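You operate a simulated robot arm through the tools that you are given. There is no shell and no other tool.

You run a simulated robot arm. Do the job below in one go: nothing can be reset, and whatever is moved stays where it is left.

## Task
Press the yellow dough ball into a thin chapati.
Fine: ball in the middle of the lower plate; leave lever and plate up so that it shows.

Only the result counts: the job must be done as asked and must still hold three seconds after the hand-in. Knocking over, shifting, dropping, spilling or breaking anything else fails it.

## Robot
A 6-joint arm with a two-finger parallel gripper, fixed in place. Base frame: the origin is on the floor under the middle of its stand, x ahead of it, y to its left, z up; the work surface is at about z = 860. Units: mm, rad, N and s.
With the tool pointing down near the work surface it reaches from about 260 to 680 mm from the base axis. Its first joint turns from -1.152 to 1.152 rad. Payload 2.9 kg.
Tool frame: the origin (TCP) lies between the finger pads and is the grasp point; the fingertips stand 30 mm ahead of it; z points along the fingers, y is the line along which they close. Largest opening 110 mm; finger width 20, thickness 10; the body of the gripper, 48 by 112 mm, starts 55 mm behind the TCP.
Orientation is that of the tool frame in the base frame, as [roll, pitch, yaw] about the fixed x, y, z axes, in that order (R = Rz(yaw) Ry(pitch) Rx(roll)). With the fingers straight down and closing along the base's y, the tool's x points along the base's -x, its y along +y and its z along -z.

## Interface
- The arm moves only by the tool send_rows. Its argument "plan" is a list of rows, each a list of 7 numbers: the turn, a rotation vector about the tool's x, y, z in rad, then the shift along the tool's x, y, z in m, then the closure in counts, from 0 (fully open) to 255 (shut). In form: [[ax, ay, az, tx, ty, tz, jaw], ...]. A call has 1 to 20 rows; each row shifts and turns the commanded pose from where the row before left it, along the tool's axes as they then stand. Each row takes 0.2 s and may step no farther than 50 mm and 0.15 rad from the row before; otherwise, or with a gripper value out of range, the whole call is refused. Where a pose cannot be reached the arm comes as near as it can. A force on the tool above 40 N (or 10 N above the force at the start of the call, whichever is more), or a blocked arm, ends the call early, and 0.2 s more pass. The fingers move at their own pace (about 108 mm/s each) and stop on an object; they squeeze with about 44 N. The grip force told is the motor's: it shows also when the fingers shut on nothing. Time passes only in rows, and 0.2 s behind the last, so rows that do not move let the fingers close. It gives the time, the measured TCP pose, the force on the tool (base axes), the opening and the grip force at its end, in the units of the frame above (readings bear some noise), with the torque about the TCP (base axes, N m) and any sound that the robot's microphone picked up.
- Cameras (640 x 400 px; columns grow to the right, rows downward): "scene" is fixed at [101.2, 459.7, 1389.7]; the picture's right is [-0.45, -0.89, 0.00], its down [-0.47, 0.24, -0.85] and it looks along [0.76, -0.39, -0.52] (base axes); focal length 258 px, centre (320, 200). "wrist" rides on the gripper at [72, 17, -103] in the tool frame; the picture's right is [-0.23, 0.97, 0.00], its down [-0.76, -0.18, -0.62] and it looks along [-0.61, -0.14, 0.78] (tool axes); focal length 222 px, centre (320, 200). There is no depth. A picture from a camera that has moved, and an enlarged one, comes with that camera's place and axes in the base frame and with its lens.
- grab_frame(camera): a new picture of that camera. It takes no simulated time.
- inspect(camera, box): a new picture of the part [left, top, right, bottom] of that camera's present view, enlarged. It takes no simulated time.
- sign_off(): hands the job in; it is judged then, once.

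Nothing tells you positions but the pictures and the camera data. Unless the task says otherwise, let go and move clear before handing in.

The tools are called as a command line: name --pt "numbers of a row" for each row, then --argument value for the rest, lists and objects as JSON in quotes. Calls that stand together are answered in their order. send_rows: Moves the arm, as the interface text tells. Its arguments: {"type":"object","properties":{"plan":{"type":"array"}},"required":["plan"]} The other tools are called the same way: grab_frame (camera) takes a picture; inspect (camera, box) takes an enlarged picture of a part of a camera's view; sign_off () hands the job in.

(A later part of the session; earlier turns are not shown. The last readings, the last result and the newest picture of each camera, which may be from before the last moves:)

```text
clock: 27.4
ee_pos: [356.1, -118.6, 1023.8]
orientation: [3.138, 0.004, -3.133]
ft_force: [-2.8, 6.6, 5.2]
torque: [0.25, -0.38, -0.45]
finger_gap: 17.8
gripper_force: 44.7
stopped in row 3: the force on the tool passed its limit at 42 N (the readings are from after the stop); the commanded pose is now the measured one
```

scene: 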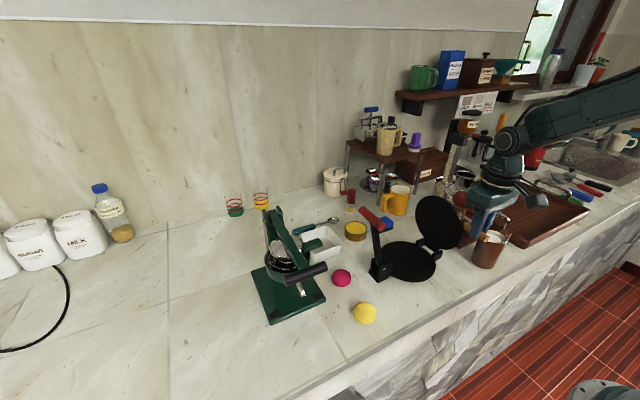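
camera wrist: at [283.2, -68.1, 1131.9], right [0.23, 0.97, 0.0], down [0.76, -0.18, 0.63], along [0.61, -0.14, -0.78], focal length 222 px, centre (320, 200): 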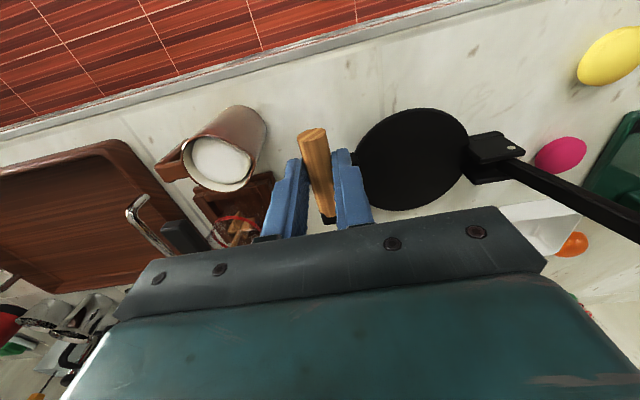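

The plate's stop is found at about 105°. I'm releasing the handle and rising straight up.

send_rows --pt "0 0 0 0 0 0 165" --pt "0 0 0 0 0 0 165" --pt "0 0 0 0 0 -0.02 165" --pt "0 0 0 0 0 -0.03 165" --pt "0 0 0 0 0 -0.03 165" --pt "0 0 0 0 0 0 165"

inspect --camera "scene" --box '[330, 140, 500, 340]'

grab_frame --camera "wrist"

```text
clock: 28.8
ee_pos: [355.9, -119.2, 1105.4]
orientation: [3.141, 0.003, -3.134]
ft_force: [0.6, -0.2, 0.2]
torque: [0.0, -0.01, -0.03]
finger_gap: 38.9
gripper_force: 0.1
```

```text
2.00 times, centred on (415, 240) of scene
camera zoom: at [101.2, 459.7, 1389.7], right [-0.45, -0.89, 0.0], down [-0.47, 0.24, -0.85], along [0.76, -0.39, -0.52], focal length 515 px, centre (130, 120)
```

zoom: 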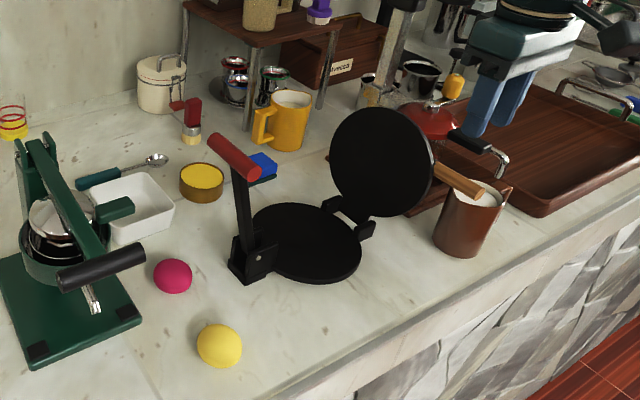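

```text
taken
camera wrist: at [283.3, -102.5, 1207.3], right [0.22, 0.98, 0.0], down [0.76, -0.17, 0.63], along [0.61, -0.14, -0.78], focal length 222 px, centre (320, 200)
```

wrist: 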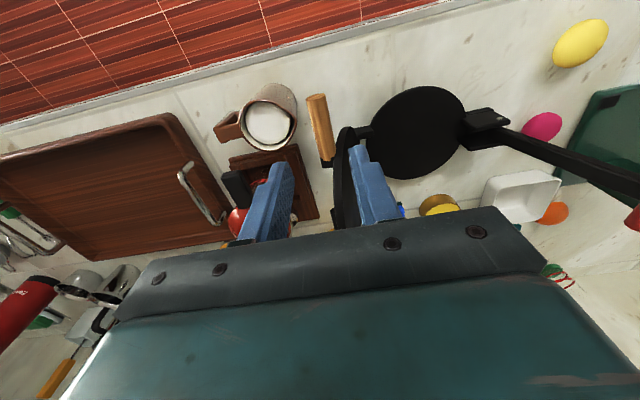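

The press is fully open, with the lever and plate both resting on their stops. Next I'll look straight at the lower plate to locate its centre accurately.

send_rows --pt "0 0.002 0.007 0 0.035 0 70" --pt "0 0 0 0 0.05 0 70" --pt "0 0 0 0 0.05 0 70" --pt "0 0 0 0 0 0 70" --pt "0 0 0 0 0 0 70"

grab_frame --camera "wrist"

inspect --camera "wrist" --box '[240, 80, 440, 220]'

inspect --camera "scene" --box '[350, 190, 470, 300]'

```text
clock: 30.0
ee_pos: [357.3, 16.3, 1105.1]
orientation: [3.141, 0.002, 3.141]
ft_force: [-1.4, 1.0, -0.2]
torque: [-0.01, 0.04, -0.03]
finger_gap: 79.7
gripper_force: 0.0
```

```text
taken
camera wrist: at [284.1, 33.4, 1207.8], right [0.23, 0.97, 0.0], down [0.76, -0.18, 0.62], along [0.61, -0.14, -0.78], focal length 222 px, centre (320, 200)
```

wrist: 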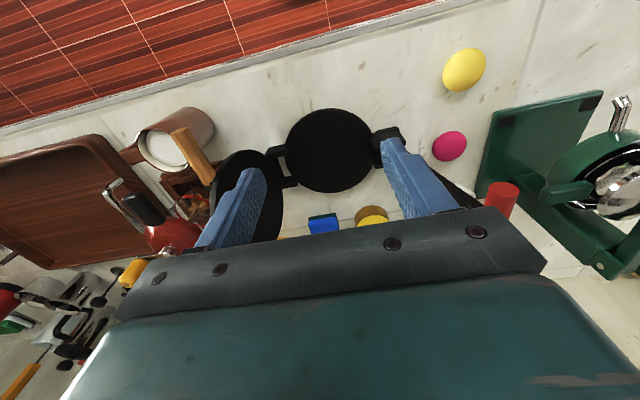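

```text
2.86 times, centred on (340, 150) of wrist
camera zoom: at [284.1, 33.4, 1207.8], right [0.23, 0.97, 0.0], down [0.76, -0.18, 0.62], along [0.61, -0.14, -0.78], focal length 635 px, centre (263, 343)
```

zoom: 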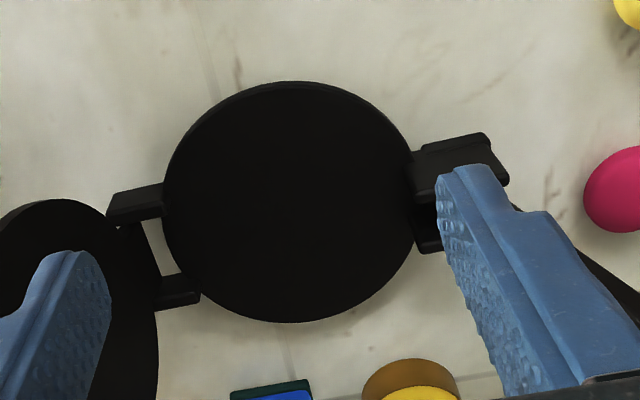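

```text
3.64 times, centred on (410, 245) of scene
camera zoom: at [101.2, 459.7, 1389.7], right [-0.45, -0.89, 0.0], down [-0.47, 0.24, -0.85], along [0.76, -0.39, -0.52], focal length 937 px, centre (-7, 36)
```

zoom: 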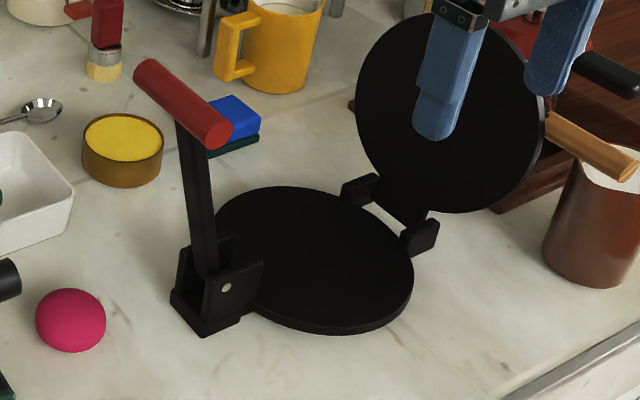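

The plate centre works out at about (454, 9.5) with its top at z≈884, agreeing across both cameras. I'm going over to the yellow ball now, keeping x below the raised lever bar.

send_rows --pt "0 0 0 -0.004 0.0478 0 70" --pt "0 0 0 -0.004 0.0478 0 70" --pt "0 0 0 -0.004 0.0478 0 70" --pt "0 0 0 -0.004 0.0478 0 70" --pt "0 0 0 0 0 0.035 70" --pt "0 0 0 0 0 0.035 70" --pt "0 0 0 0 0 0.035 70" --pt "0 0 0 0 0 0 70"

grab_frame --camera "wrist"

inspect --camera "scene" --box '[320, 180, 440, 340]'

```text
clock: 31.8
ee_pos: [371.0, 205.3, 998.9]
orientation: [3.14, 0.003, 3.141]
ft_force: [0.0, -0.7, -0.1]
torque: [-0.01, 0.02, 0.0]
finger_gap: 80.0
gripper_force: 0.1
```

```text
taken
camera wrist: at [299.2, 222.5, 1101.3], right [0.23, 0.97, 0.0], down [0.76, -0.18, 0.62], along [0.61, -0.14, -0.78], focal length 222 px, centre (320, 200)
```

wrist: 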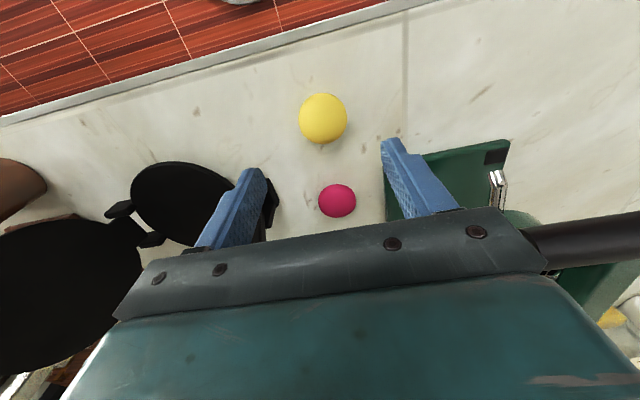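

```text
2.50 times, centred on (380, 260) of scene
camera zoom: at [101.2, 459.7, 1389.7], right [-0.45, -0.89, 0.0], down [-0.47, 0.24, -0.85], along [0.76, -0.39, -0.52], focal length 644 px, centre (170, 50)
```

zoom: 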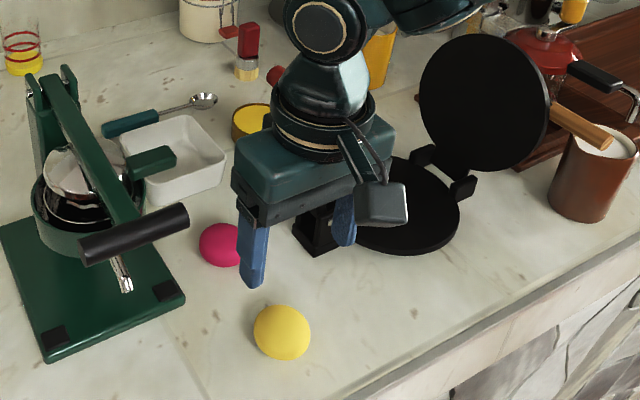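

The ball is at about (372, 208), 47 mm across, directly under the jaws. I'm descending around it and checking before closing.

send_rows --pt "0 0 0 -0.001 0.002 0.035 70" --pt "0 0 0 0 0 0.035 70" --pt "0 0 0 0 0 0.02 70" --pt "0 0 0 0 0 0.012 70" --pt "0 0 0 0 0 0 70"

grab_frame --camera "wrist"

inspect --camera "scene" --box '[300, 220, 440, 350]'

```text
clock: 33.0
ee_pos: [372.7, 208.6, 895.6]
orientation: [3.14, 0.003, 3.141]
ft_force: [0.7, 0.0, 0.8]
torque: [0.01, 0.03, 0.01]
finger_gap: 79.9
gripper_force: 0.0
```

```text
taken
camera wrist: at [300.0, 226.3, 998.7], right [0.23, 0.97, 0.0], down [0.76, -0.18, 0.62], along [0.61, -0.14, -0.78], focal length 222 px, centre (320, 200)
```

wrist: 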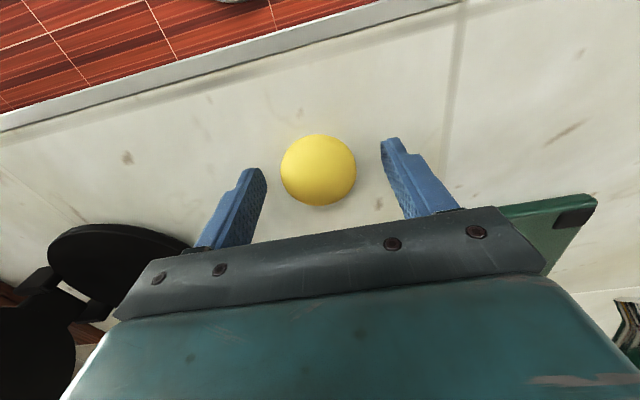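

```text
3.08 times, centred on (370, 285) of scene
camera zoom: at [101.2, 459.7, 1389.7], right [-0.45, -0.89, 0.0], down [-0.47, 0.24, -0.85], along [0.76, -0.39, -0.52], focal length 793 px, centre (166, -62)
```

zoom: 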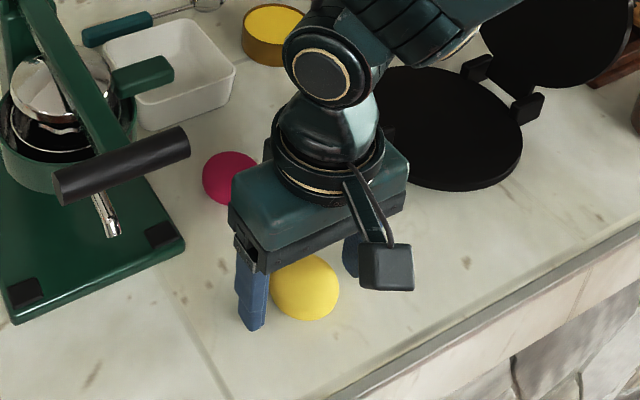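

The ball sits between the fingers, nearly centred. I'm nudging 1.5 mm in x and closing.

send_rows --pt "0 0 0 0.0015 0 0 100" --pt "0 0 0 0 0 0 140" --pt "0 0 0 0 0 0 170" --pt "0 0 0 0 0 0 200" --pt "0 0 0 0 0 0 200"

grab_frame --camera "wrist"

```text
clock: 34.2
ee_pos: [369.6, 210.2, 897.7]
orientation: [3.139, 0.001, 3.142]
ft_force: [0.5, 0.1, -0.2]
torque: [0.0, -0.04, 0.03]
finger_gap: 48.1
gripper_force: 43.8
```

```text
taken
camera wrist: at [298.1, 226.8, 999.3], right [0.23, 0.97, 0.0], down [0.76, -0.18, 0.62], along [0.61, -0.14, -0.78], focal length 222 px, centre (320, 200)
```

wrist: 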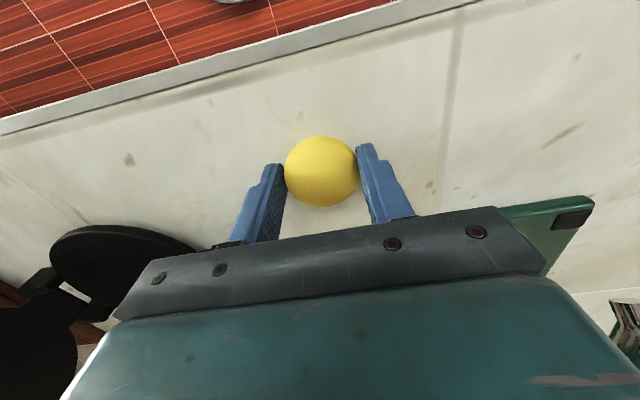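

The ball is held (48 mm gap). I'm lifting, traversing at x≈371 to stay clear of the lever, then moving over the plate centre.

send_rows --pt "0 0 0 0 0 -0.02 200" --pt "0 0 0 0 0 -0.045 200" --pt "0 0 0 0 0 -0.045 200" --pt "0 0 0 0 -0.04 0 200" --pt "0 0 0 0 -0.04 0 200" --pt "0 0 0 0 -0.04 0 200" --pt "0 0 0 0 -0.04 0 200" --pt "0 0 0 0 -0.039 0 200" --pt "0 0 0 -0.04 0 0 200" --pt "0 0 0 -0.043 0 0 200" --pt "0 0 0 0 0 0 200"

grab_frame --camera "wrist"

inspect --camera "scene" --box '[340, 140, 480, 300]'

```text
clock: 36.6
ee_pos: [455.0, 8.8, 1009.1]
orientation: [3.141, 0.0, -3.141]
ft_force: [-0.3, -0.3, -0.6]
torque: [0.01, -0.04, -0.02]
finger_gap: 48.6
gripper_force: 43.7
```

```text
taken
camera wrist: at [383.2, 27.0, 1110.6], right [0.23, 0.97, 0.0], down [0.76, -0.18, 0.62], along [0.61, -0.14, -0.78], focal length 222 px, centre (320, 200)
```

wrist: 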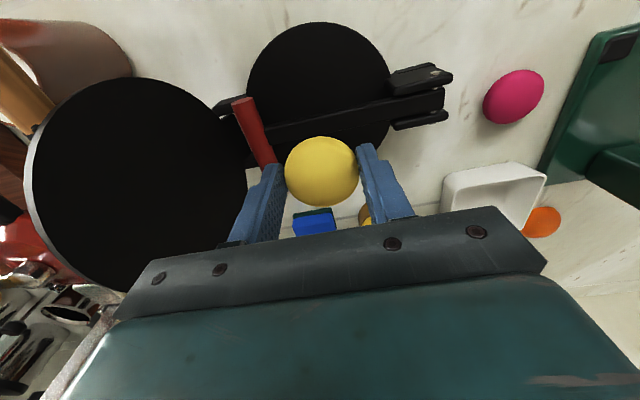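

```text
2.50 times, centred on (410, 220) of scene
camera zoom: at [101.3, 459.7, 1389.7], right [-0.45, -0.89, 0.0], down [-0.47, 0.24, -0.85], along [0.76, -0.39, -0.52], focal length 644 px, centre (95, 150)
```

zoom: 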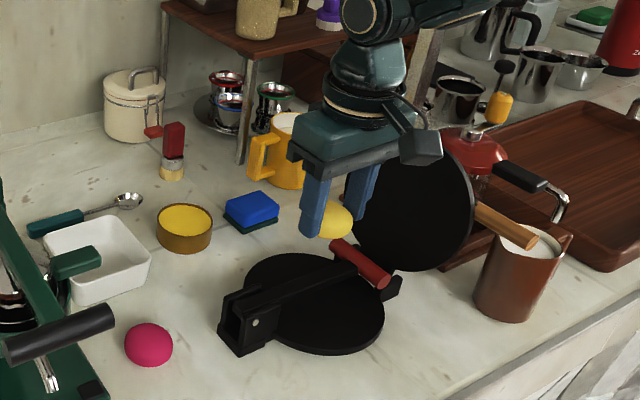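

The lever has dropped back onto the lower plate; I most likely brushed it during the low traverse. I'm still holding the ball safely. I'll set the ball down on clear counter in front of the press at about (353, 40), re-raise the lever, and keep future moves away from it.

send_rows --pt "0 0 0 0.04 0 0 200" --pt "0 0 0 0.04 0.01 0 200" --pt "0 0 0 0.022 0.021 0 200" --pt "0 0 0 0 0 0.035 200" --pt "0 0 0 0 0 0.035 200" --pt "0 0 0 0 0 0.025 200" --pt "0 0 0 0 0 0.01 200" --pt "0 0 0 0 0 0.004 200" --pt "0 0 0 0 0 0 200"

grab_frame --camera "wrist"

inspect --camera "scene" --box '[340, 160, 480, 320]'

```text
clock: 38.6
ee_pos: [352.1, 41.5, 898.5]
orientation: [3.138, 0.002, -3.141]
ft_force: [0.9, 0.1, -1.1]
torque: [0.01, -0.01, -0.02]
finger_gap: 48.4
gripper_force: 44.0
```

```text
taken
camera wrist: at [280.3, 58.8, 1000.4], right [0.23, 0.97, 0.0], down [0.76, -0.18, 0.62], along [0.61, -0.14, -0.78], focal length 222 px, centre (320, 200)
```

wrist: 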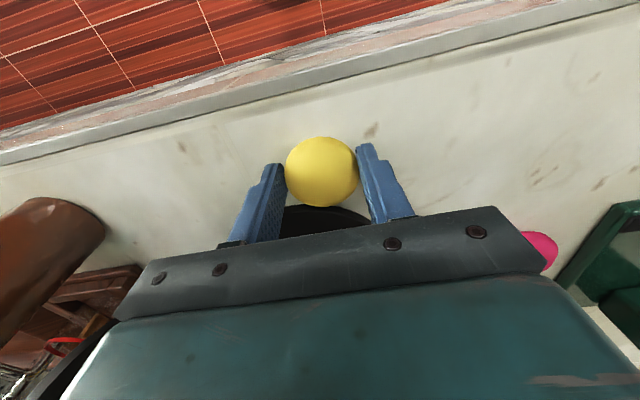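

```text
2.50 times, centred on (410, 240) of scene
camera zoom: at [101.2, 459.7, 1389.7], right [-0.45, -0.89, 0.0], down [-0.47, 0.24, -0.85], along [0.76, -0.39, -0.52], focal length 644 px, centre (95, 100)
```

zoom: 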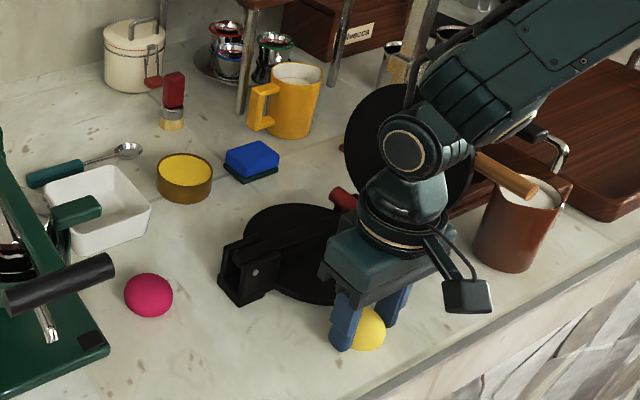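

The ball is just touching the counter in front of the press. I'm lowering one more millimetre and opening slowly.

send_rows --pt "0 0 0 0 0 0.001 200" --pt "0 0 0 0 0 0 140" --pt "0 0 0 0 0 0 115" --pt "0 0 0 0 0 0 85" --pt "0 0 0 0 0 0 70" --pt "0 0 0 0 0 0 70"

grab_frame --camera "wrist"

```text
clock: 40.0
ee_pos: [352.2, 42.7, 895.6]
orientation: [-3.141, 0.002, 3.141]
ft_force: [0.5, -0.5, 0.6]
torque: [-0.01, 0.01, 0.03]
finger_gap: 79.6
gripper_force: 0.0
```

```text
taken
camera wrist: at [280.2, 58.7, 999.1], right [0.23, 0.97, 0.0], down [0.76, -0.18, 0.62], along [0.61, -0.14, -0.78], focal length 222 px, centre (320, 200)
```

wrist: 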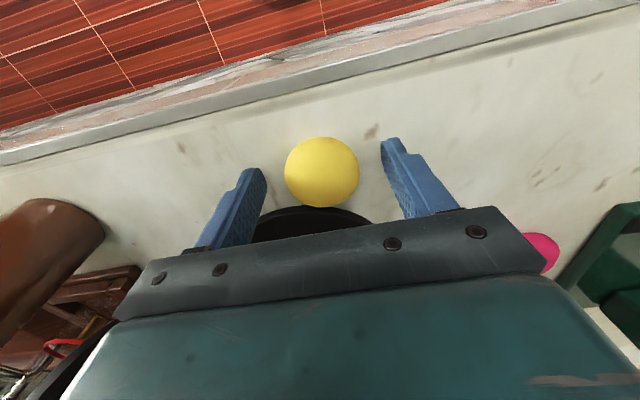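

The ball stays put. I'm rising straight up to look at the fallen lever.

send_rows --pt "0 0 0 0 0 -0.03 70" --pt "0 0 0 0 0 -0.045 70" --pt "0 0 0 0 0 -0.045 70" --pt "0 0 0 0 0 -0.045 70" --pt "0 0 0 0 0 -0.04 70" --pt "0 0 0 0 0 0 70"

grab_frame --camera "wrist"

inspect --camera "wrist" --box '[240, 60, 440, 220]'

inspect --camera "scene" --box '[350, 200, 460, 320]'

```text
clock: 41.4
ee_pos: [350.0, 41.4, 1100.7]
orientation: [3.139, 0.0, 3.141]
ft_force: [0.5, -0.2, 0.7]
torque: [0.02, -0.01, -0.05]
finger_gap: 79.9
gripper_force: 0.0
```

```text
taken
camera wrist: at [278.3, 58.1, 1203.5], right [0.23, 0.97, 0.0], down [0.76, -0.18, 0.62], along [0.61, -0.14, -0.78], focal length 222 px, centre (320, 200)
```

wrist: 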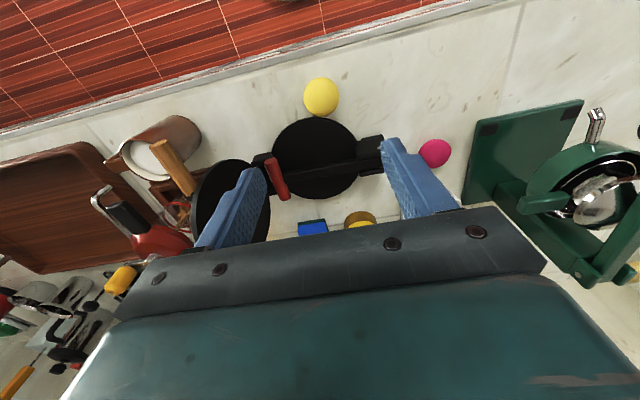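

```text
2.50 times, centred on (340, 140) of wrist
camera zoom: at [278.3, 58.1, 1203.5], right [0.23, 0.97, 0.0], down [0.76, -0.18, 0.62], along [0.61, -0.14, -0.78], focal length 555 px, centre (270, 350)
```

zoom: 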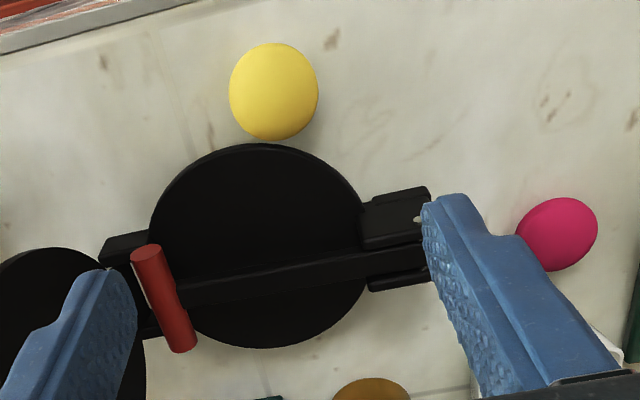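

```text
3.33 times, centred on (405, 260) of scene
camera zoom: at [101.2, 459.7, 1389.7], right [-0.45, -0.89, 0.0], down [-0.47, 0.24, -0.85], along [0.76, -0.39, -0.52], focal length 859 px, centre (37, 0)
```

zoom: 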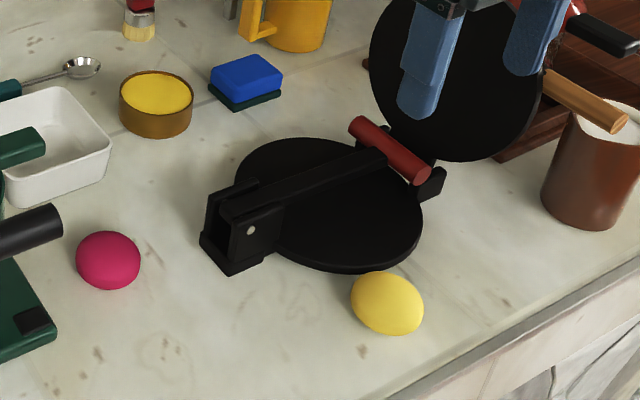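

The lever lies at its rest height, and the open plate leaves no room for the earlier grip. I'll turn the gripper 90° (camera toward +y) so it can take the red bar by its two ends, which stays clear of the upper plate.

send_rows --pt "0 0 0.1428 0 0 0 10" --pt "0 0 0.1428 0 0 0 10" --pt "0 0 0.1428 0 0 0 10" --pt "0 0 0.1428 0 0 0 10" --pt "0 0 0.1428 0 0 0 10" --pt "0 0 0.1428 0 0 0 10" --pt "0 0 0.1428 0 0 0 10" --pt "0 0 0.1428 0 0 0 10" --pt "0 0 0.1428 0 0 0 10" --pt "0 0 0.1428 0 0 0 10" --pt "0 0 0.1428 0 0 0 10" --pt "0 0 0 0 0 0 10"

grab_frame --camera "wrist"

grab_frame --camera "scene"

```text
clock: 44.0
ee_pos: [351.6, 39.7, 1102.0]
orientation: [3.139, 0.0, 1.569]
ft_force: [0.0, 0.3, 0.4]
torque: [0.0, 0.02, 0.0]
finger_gap: 105.8
gripper_force: 0.0
```

```text
taken
camera wrist: at [369.3, 113.4, 1204.5], right [0.97, -0.23, 0.0], down [-0.18, -0.76, 0.62], along [-0.14, -0.61, -0.78], focal length 222 px, centre (320, 200)
```

wrist: 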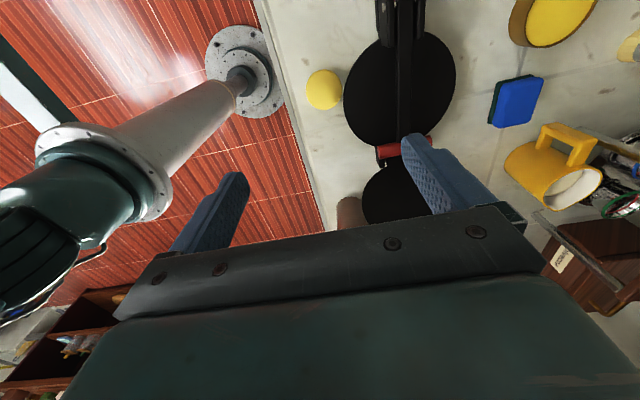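

```text
taken
```

scene: 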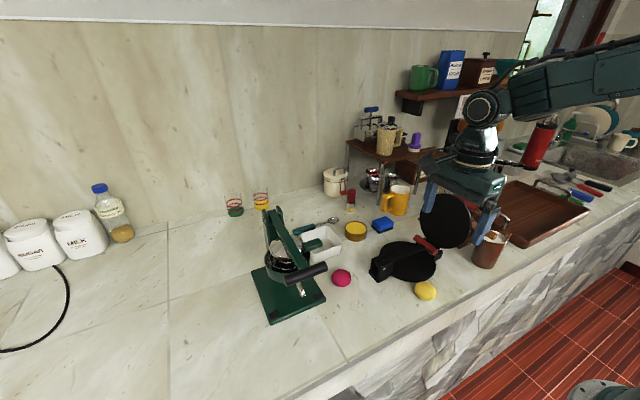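

The turn worked. Now I'm moving over the bar and partly down, then checking alignment.

send_rows --pt "0 0 0 -0.03 0.034 0 10" --pt "0 0 0 -0.03 0.034 0 10" --pt "0 0 0 -0.0297 0.033 0 10" --pt "0 0 0 0 0 0.04 10" --pt "0 0 0 0 0 0.04 10" --pt "0 0 0 0 0 0.02 10" --pt "0 0 0 0 0 0 10"

grab_frame --camera "wrist"

inspect --camera "scene" --box '[350, 170, 480, 310]'

```text
clock: 45.6
ee_pos: [451.8, -48.0, 1001.5]
orientation: [3.141, -0.001, 1.572]
ft_force: [0.2, 0.0, -0.4]
torque: [-0.04, 0.0, 0.02]
finger_gap: 105.4
gripper_force: 0.1
```

```text
taken
camera wrist: at [469.4, 24.7, 1104.6], right [0.97, -0.23, 0.0], down [-0.18, -0.76, 0.62], along [-0.14, -0.61, -0.78], focal length 222 px, centre (320, 200)
```

wrist: 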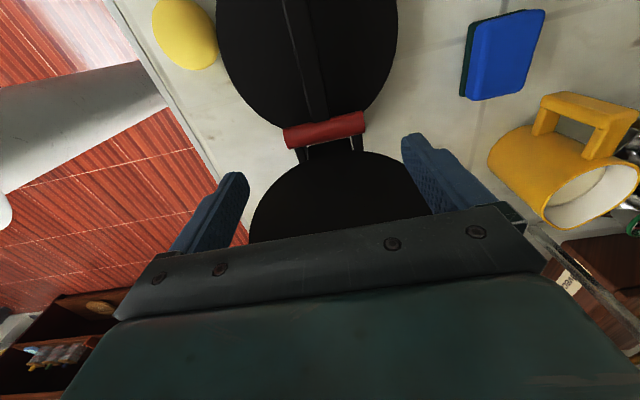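

```text
2.86 times, centred on (415, 240) of scene
camera zoom: at [101.2, 459.7, 1389.7], right [-0.45, -0.89, 0.0], down [-0.47, 0.24, -0.85], along [0.76, -0.39, -0.52], focal length 736 px, centre (49, 86)
```

zoom: 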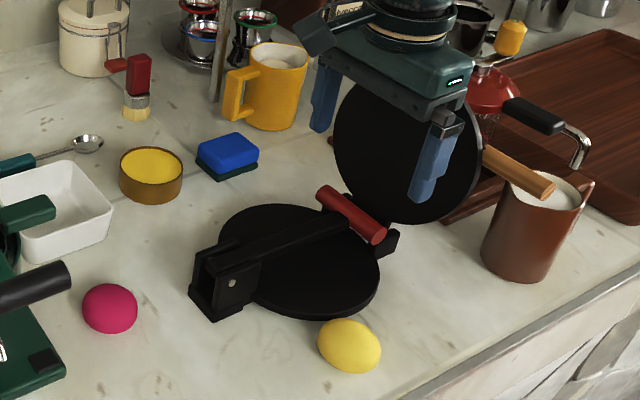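

The bar is centred between the fingers. I'm descending to about z=926 with the fingers beyond both ends of the bar.

send_rows --pt "0 0 0 -0.0025 0.0015 0.03 10" --pt "0 0 0 0 0 0.025 10" --pt "0 0 0 0 0 0.015 10" --pt "0 0 0 0 0 0.005 10" --pt "0 0 0 0 0 0 10"

grab_frame --camera "wrist"

inspect --camera "scene" --box '[360, 190, 480, 300]'

```text
clock: 46.8
ee_pos: [454.2, -50.6, 927.2]
orientation: [3.14, -0.001, 1.574]
ft_force: [-0.7, -0.2, 0.1]
torque: [-0.01, 0.0, 0.01]
finger_gap: 105.7
gripper_force: 0.0
```

```text
taken
camera wrist: at [471.6, 22.3, 1029.7], right [0.97, -0.23, 0.0], down [-0.18, -0.76, 0.62], along [-0.14, -0.61, -0.78], focal length 222 px, centre (320, 200)
```

wrist: 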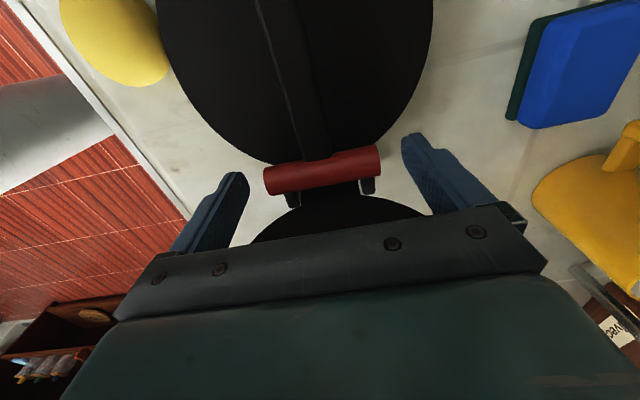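

```text
3.64 times, centred on (420, 245) of scene
camera zoom: at [101.2, 459.7, 1389.7], right [-0.45, -0.89, 0.0], down [-0.47, 0.24, -0.85], along [0.76, -0.39, -0.52], focal length 937 px, centre (-44, 36)
```

zoom: 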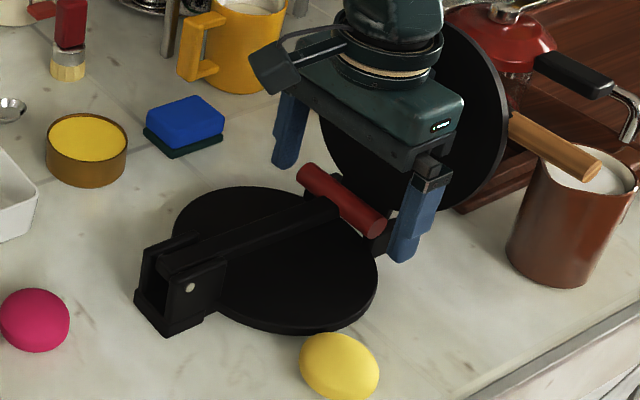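

The fingers are beyond both bar ends and the bar lies within the finger width. Closing on the ends.

send_rows --pt "0 0 0 0 0 0 60" --pt "0 0 0 0 0 0 90" --pt "0 0 0 0 0 0 120" --pt "0 0 0 0 0 0 150" --pt "0 0 0 0 0 0 150"

grab_frame --camera "wrist"

inspect --camera "scene" --box '[360, 190, 480, 300]'

```text
clock: 48.0
ee_pos: [454.3, -50.2, 927.5]
orientation: [3.138, -0.002, 1.574]
ft_force: [7.9, 0.3, -2.5]
torque: [-0.26, -0.34, 0.04]
finger_gap: 91.1
gripper_force: 44.9
```

```text
taken
camera wrist: at [472.1, 22.3, 1030.1], right [0.97, -0.23, 0.0], down [-0.18, -0.76, 0.62], along [-0.14, -0.61, -0.78], focal length 222 px, centre (320, 200)
```

wrist: 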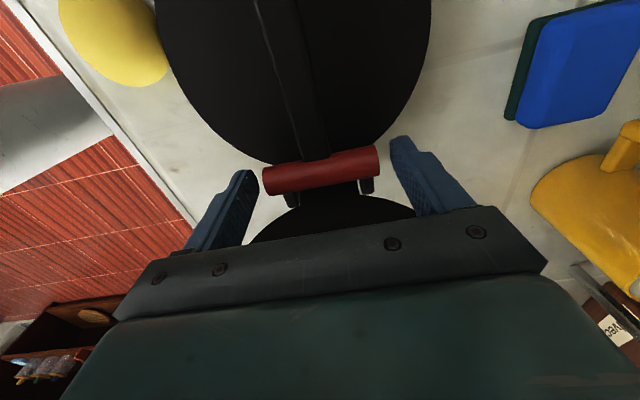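

```text
3.64 times, centred on (420, 245) of scene
camera zoom: at [101.5, 459.7, 1389.7], right [-0.45, -0.89, 0.0], down [-0.47, 0.24, -0.85], along [0.76, -0.39, -0.52], focal length 937 px, centre (-44, 36)
```

zoom: 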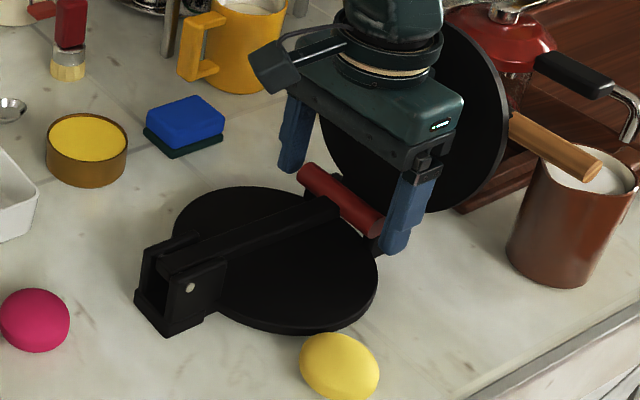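

The fingers stopped at 91 mm, which matches the outer faces of the hinge lugs rather than the 75 mm bar. I'll open, shift up about 5 mm and toward +y to clear the lugs, then close on the bar ends.

send_rows --pt "0 0 0 0 0 0 10" --pt "0 0 0 0 0 0 10" --pt "0 0 0 0.006 0 -0.005 10" --pt "0 0 0 0 0 0 60" --pt "0 0 0 0 0 0 100" --pt "0 0 0 0 0 0 150" --pt "0 0 0 0 0 0 150"

grab_frame --camera "wrist"

inspect --camera "scene" --box '[380, 210, 450, 280]'

```text
clock: 49.6
ee_pos: [455.5, -46.0, 932.4]
orientation: [3.138, -0.002, 1.57]
ft_force: [7.6, -5.2, -1.5]
torque: [-0.18, -0.37, 0.19]
finger_gap: 90.9
gripper_force: 45.2
```

```text
taken
camera wrist: at [472.1, 28.4, 1034.6], right [0.97, -0.23, 0.0], down [-0.18, -0.76, 0.62], along [-0.14, -0.61, -0.78], focal length 222 px, centre (320, 200)
```

wrist: 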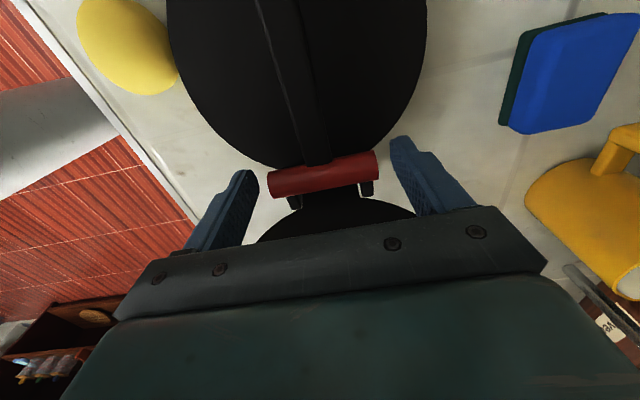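

```text
5.71 times, centred on (415, 245) of scene
camera zoom: at [101.4, 459.6, 1389.8], right [-0.45, -0.89, 0.0], down [-0.47, 0.24, -0.85], along [0.76, -0.39, -0.52], focal length 1472 px, centre (-223, -57)
```

zoom: 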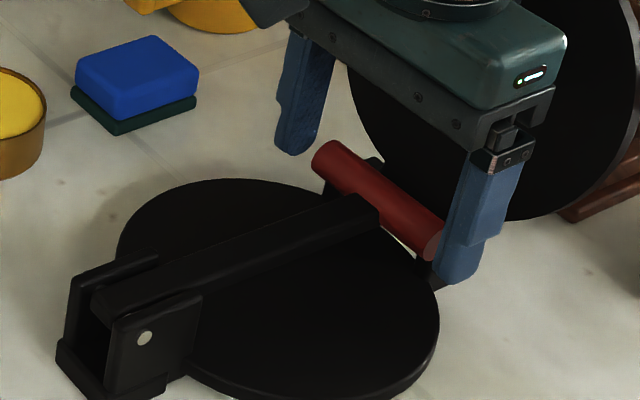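

Still 91 mm at a different height, so the bar's contact shape may simply be longer than it looks. I'll test by lifting a few millimetres and seeing whether the lever follows.

send_rows --pt "0 0 0 0 0 -0.005 150" --pt "0 0 0 0 0 -0.006 150" --pt "0 0 0 0 0 0 150"

grab_frame --camera "wrist"

inspect --camera "scene" --box '[380, 210, 450, 280]'

```text
clock: 50.4
ee_pos: [454.9, -44.4, 943.5]
orientation: [3.139, -0.001, 1.573]
ft_force: [18.2, 0.6, -8.3]
torque: [-1.08, -0.07, 0.1]
finger_gap: 91.0
gripper_force: 44.9
```

```text
taken
camera wrist: at [471.8, 28.6, 1045.0], right [0.97, -0.23, 0.0], down [-0.18, -0.76, 0.62], along [-0.14, -0.61, -0.78], focal length 222 px, centre (320, 200)
```

wrist: 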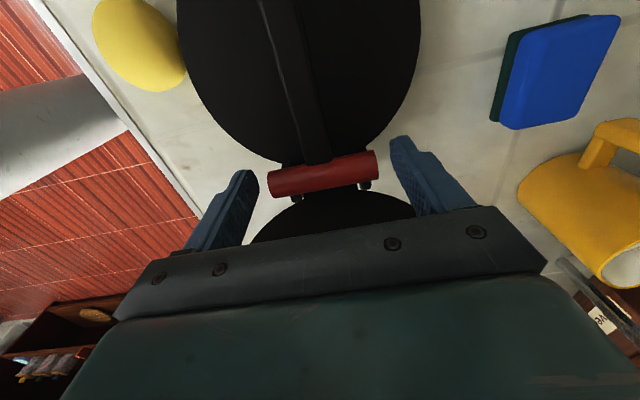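

```text
5.71 times, centred on (415, 245) of scene
camera zoom: at [101.8, 459.7, 1389.7], right [-0.45, -0.89, 0.0], down [-0.47, 0.24, -0.85], along [0.76, -0.39, -0.52], focal length 1472 px, centre (-223, -57)
```

zoom: 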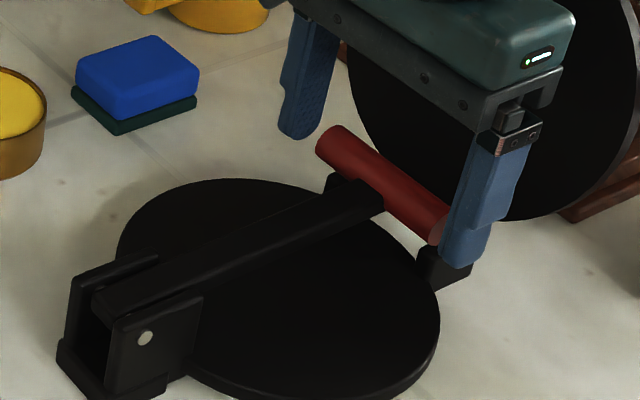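

The bar does follow, so it is gripped by its ends. I'm raising the lever on its arc in chunks.

send_rows --pt "0 0 0 0 0.0015 -0.016 150" --pt "0 0 0 0.003 0 -0.016 150" --pt "0 0 0 0.005 0 -0.0156 150" --pt "0 0 0 0 0 0 150"

inspect --camera "scene" --box '[360, 180, 460, 290]'

```text
clock: 51.4
ee_pos: [455.4, -37.3, 990.1]
orientation: [3.141, -0.002, 1.57]
ft_force: [4.8, 0.4, -8.9]
torque: [-1.12, -0.18, -0.01]
finger_gap: 91.2
gripper_force: 44.9
```

```text
3.64 times, centred on (410, 235) of scene
camera zoom: at [101.5, 459.7, 1389.7], right [-0.45, -0.89, 0.0], down [-0.47, 0.24, -0.85], along [0.76, -0.39, -0.52], focal length 937 px, centre (-7, 73)
```

zoom: 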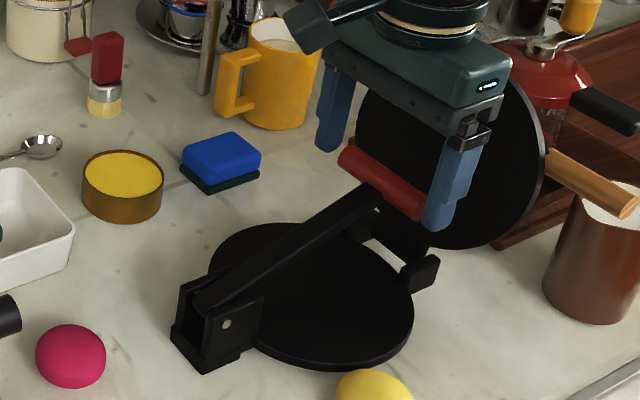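

The lever rises smoothly with low force. Continuing.

send_rows --pt "0 0 0 0.0065 0 -0.015 150" --pt "0 0 0 0.008 0 -0.0143 150" --pt "0 0 0 0.0093 0 -0.0133 150" --pt "0 0 0 0.0107 0 -0.0124 150" --pt "0 0 0 0 0 0 150"

inspect --camera "scene" --box '[350, 160, 460, 290]'

```text
clock: 52.6
ee_pos: [454.7, -2.6, 1045.6]
orientation: [3.138, -0.002, 1.57]
ft_force: [-3.3, -10.6, 0.2]
torque: [-1.41, 0.59, 0.01]
finger_gap: 91.4
gripper_force: 44.6
```

```text
3.08 times, centred on (405, 225) of scene
camera zoom: at [101.2, 459.4, 1389.8], right [-0.45, -0.89, 0.0], down [-0.47, 0.24, -0.85], along [0.76, -0.39, -0.52], focal length 793 px, centre (58, 123)
```

zoom: 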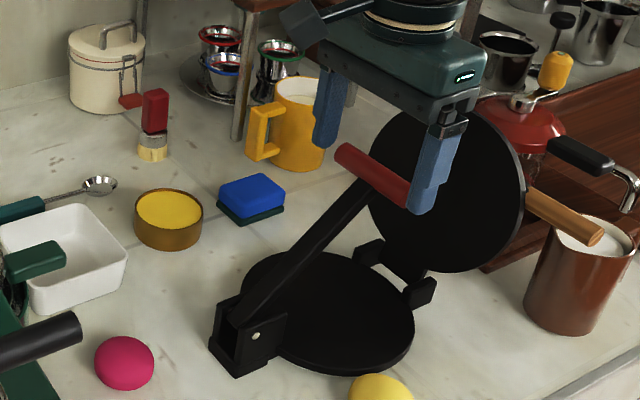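

send_rows --pt "0 0 0 0.0108 0 -0.0113 150" --pt "0 0 0 0.0129 0 -0.01 150" --pt "0 0 0 0.0139 0 -0.0087 150" --pt "0 0 0 0.0146 0 -0.0073 150" --pt "0 0 0 0 0 0 150"

inspect --camera "scene" --box '[330, 140, 460, 290]'

```text
clock: 53.8
ee_pos: [455.9, 50.3, 1081.7]
orientation: [3.139, -0.001, 1.573]
ft_force: [-0.1, -0.4, -0.1]
torque: [0.0, -0.01, 0.03]
finger_gap: 45.4
gripper_force: 0.1
```

```text
2.67 times, centred on (395, 215) of scene
camera zoom: at [101.2, 459.7, 1389.7], right [-0.45, -0.89, 0.0], down [-0.47, 0.24, -0.85], along [0.76, -0.39, -0.52], focal length 687 px, centre (120, 160)
```

zoom: 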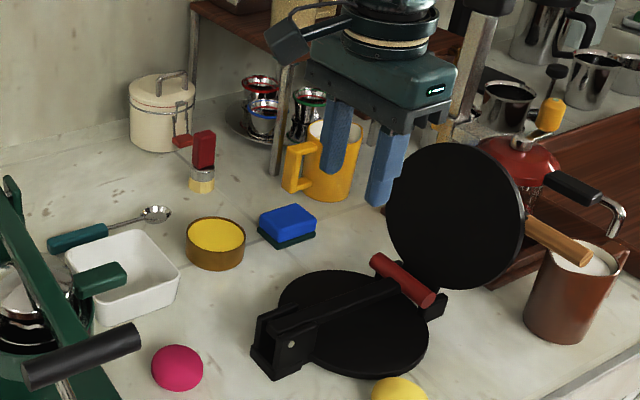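

The end-grip slipped off near 55° and the lever dropped back onto its rest. I'll check that the press has not shifted, then regrip the bar across its diameter with the tool leaning toward +y to clear the open plate.

grab_frame --camera "wrist"

inspect --camera "scene" --box '[370, 200, 450, 300]'

inspect --camera "wrist" --box '[220, 60, 460, 220]'

```text
taken
camera wrist: at [472.6, 123.0, 1185.7], right [0.97, -0.23, 0.0], down [-0.18, -0.76, 0.62], along [-0.14, -0.61, -0.78], focal length 222 px, centre (320, 200)
```

wrist: 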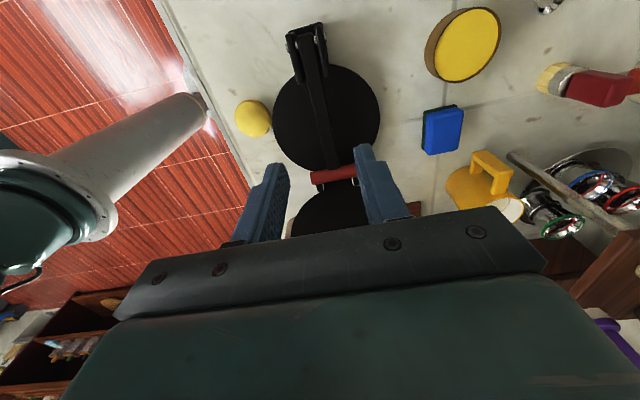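

```text
4.00 times, centred on (410, 250) of scene
camera zoom: at [101.2, 459.7, 1389.7], right [-0.45, -0.89, 0.0], down [-0.47, 0.24, -0.85], along [0.76, -0.39, -0.52], focal length 1031 px, centre (-40, 0)
```

zoom: 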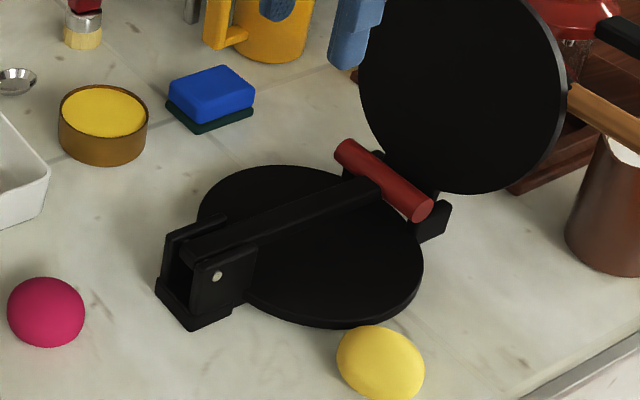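

```text
2.50 times, centred on (340, 140) of wrist
camera zoom: at [472.6, 123.0, 1185.7], right [0.97, -0.23, 0.0], down [-0.18, -0.76, 0.62], along [-0.14, -0.61, -0.78], focal length 555 px, centre (270, 350)
```

zoom: 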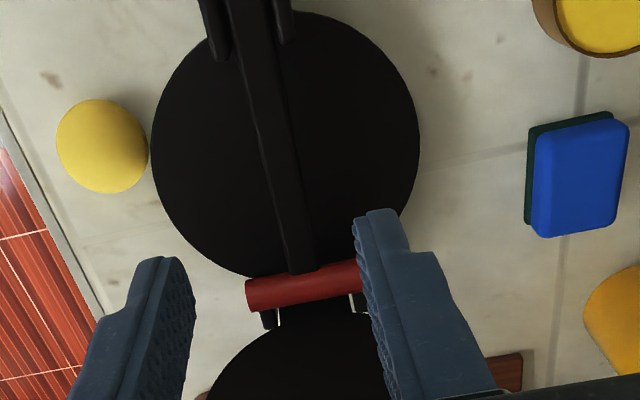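

The press pin is at the same pixel, so nothing has shifted. The bar centre is at y≈-52.6, z≈904. I'm rising and turning the gripper back to its original yaw.

send_rows --pt "0 0 0 0 0 -0.04 100" --pt "0 0 0 0 0 -0.04 100" --pt "0 0 -0.1428 0 0 0 180" --pt "0 0 -0.1428 0 0 0 180" --pt "0 0 -0.1428 0 0 0 180" --pt "0 0 -0.1428 0 0 0 180" --pt "0 0 -0.1428 0 0 0 180" --pt "0 0 -0.1428 0 0 0 180" --pt "0 0 -0.1428 0 0 0 180" --pt "0 0 -0.1428 0 0 0 180" --pt "0 0 -0.1428 0 0 0 180" --pt "0 0 -0.1428 0 0 0 180" --pt "0 0 -0.1428 0 0 0 180" --pt "0 0 0 0.028 0 0 180" --pt "0 0 0 0 0 0 180"

```text
clock: 57.0
ee_pos: [427.5, 49.5, 1161.2]
orientation: [3.139, 0.001, -3.14]
ft_force: [-0.4, 0.2, 0.4]
torque: [-0.02, -0.01, -0.01]
finger_gap: 32.3
gripper_force: 0.1
```

Now I'm tilting the tool by 0.66 rad so the gripper body leans toward +y.

send_rows --pt "0.132 0 0 0 0 0 180" --pt "0.132 0 0 0 0 0 180" --pt "0.132 0 0 0 0 0 180" --pt "0.132 0 0 0 0 0 180" --pt "0.132 0 0 0 0 0 180" --pt "0 0 0 0 0 0 180"

grab_frame --camera "wrist"

grab_frame --camera "scene"

```text
clock: 58.4
ee_pos: [415.7, 35.2, 1134.7]
orientation: [-2.482, 0.003, -3.14]
ft_force: [0.2, -0.3, 0.3]
torque: [-0.03, 0.03, -0.02]
finger_gap: 32.3
gripper_force: 0.1
out of reach, approached as far as the arm can: row 4, 5
```

```text
taken
camera wrist: at [344.2, 112.8, 1206.1], right [0.23, 0.77, -0.59], down [0.76, 0.24, 0.6], along [0.61, -0.59, -0.53], focal length 222 px, centre (320, 200)
```

wrist: 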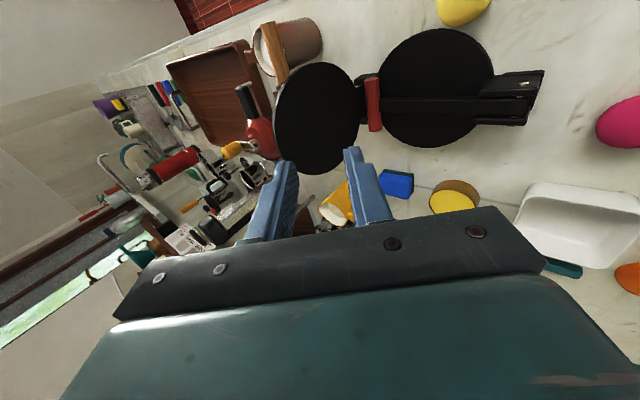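

```text
taken
```

scene: 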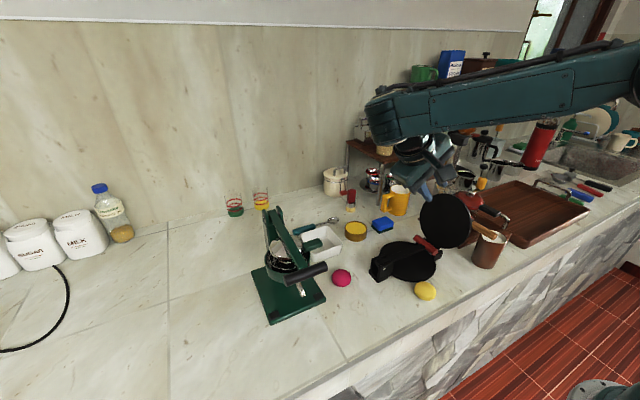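

At this height the tilt hits the reach limit, but it should ease lower down. I'm moving down first and verifying the pose.

send_rows --pt "0 0 0 0 0.0245 0.0316 180" --pt "0 0 0 0 0.0245 0.0316 180" --pt "0 0 0 0 0 0 180"

```text
clock: 59.2
ee_pos: [415.9, 37.3, 1054.0]
orientation: [-2.483, 0.002, 3.14]
ft_force: [-0.5, -0.1, -0.2]
torque: [0.03, 0.0, 0.02]
finger_gap: 32.5
gripper_force: 0.1
```

The pose is tracking properly again. Next I'm moving to the approach point above the bar along the tilted axis.

send_rows --pt "0 0 0 -0.0041 0.0082 0.0301 165" --pt "0 0 0 -0.0041 0.0082 0.0301 165" --pt "0 0 0 -0.0041 0.0082 0.0301 165" --pt "0 0 0 0 0 0 165"

grab_frame --camera "wrist"

inspect --camera "scene" --box '[350, 170, 480, 310]'

```text
clock: 60.2
ee_pos: [428.9, -0.1, 969.1]
orientation: [-2.484, 0.003, 3.141]
ft_force: [-0.2, -0.1, -0.7]
torque: [0.0, -0.02, -0.04]
finger_gap: 38.6
gripper_force: 0.1
```

```text
taken
camera wrist: at [356.9, 78.1, 1039.1], right [0.23, 0.77, -0.6], down [0.76, 0.24, 0.6], along [0.61, -0.59, -0.53], focal length 222 px, centre (320, 200)
```

wrist: 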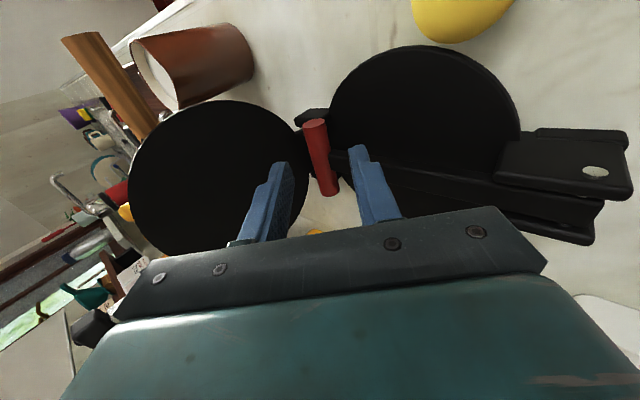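

```text
2.86 times, centred on (415, 240) of scene
camera zoom: at [101.2, 459.7, 1389.7], right [-0.45, -0.89, 0.0], down [-0.47, 0.24, -0.85], along [0.76, -0.39, -0.52], focal length 736 px, centre (49, 86)
```

zoom: 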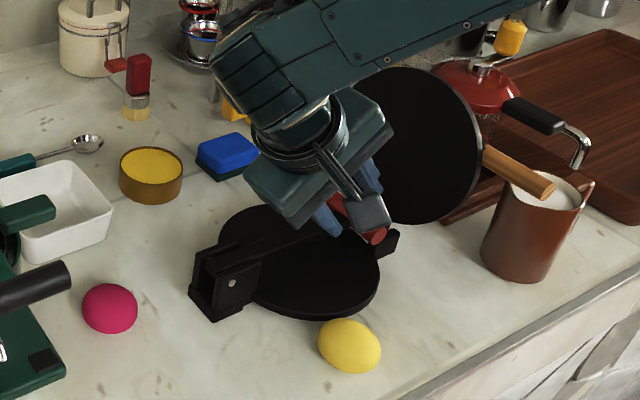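

The bar lines up with the finger axis. The -y finger will pass close to the open plate near its hinge, so I'll look closely before advancing.

inspect --camera "wrist" --box '[250, 90, 390, 210]'

inspect --camera "scene" --box '[395, 215, 455, 275]'

```text
3.33 times, centred on (320, 150) of wrist
camera zoom: at [356.9, 78.1, 1039.1], right [0.23, 0.77, -0.6], down [0.76, 0.24, 0.6], along [0.61, -0.59, -0.53], focal length 740 px, centre (320, 367)
```

zoom: 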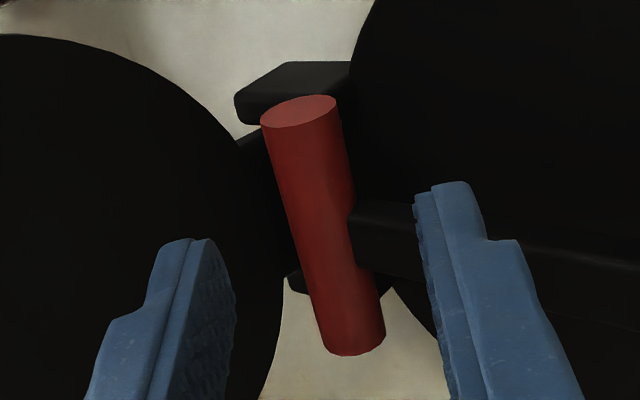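

```text
6.67 times, centred on (425, 245) of scene
camera zoom: at [101.2, 459.7, 1389.7], right [-0.45, -0.89, 0.0], down [-0.47, 0.24, -0.85], along [0.76, -0.39, -0.52], focal length 1718 px, centre (-380, -100)
```

zoom: 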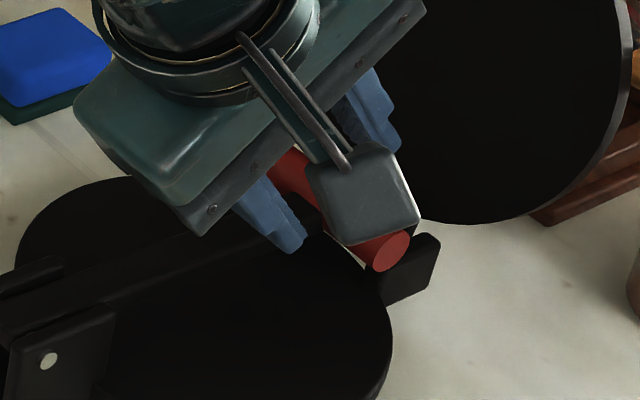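

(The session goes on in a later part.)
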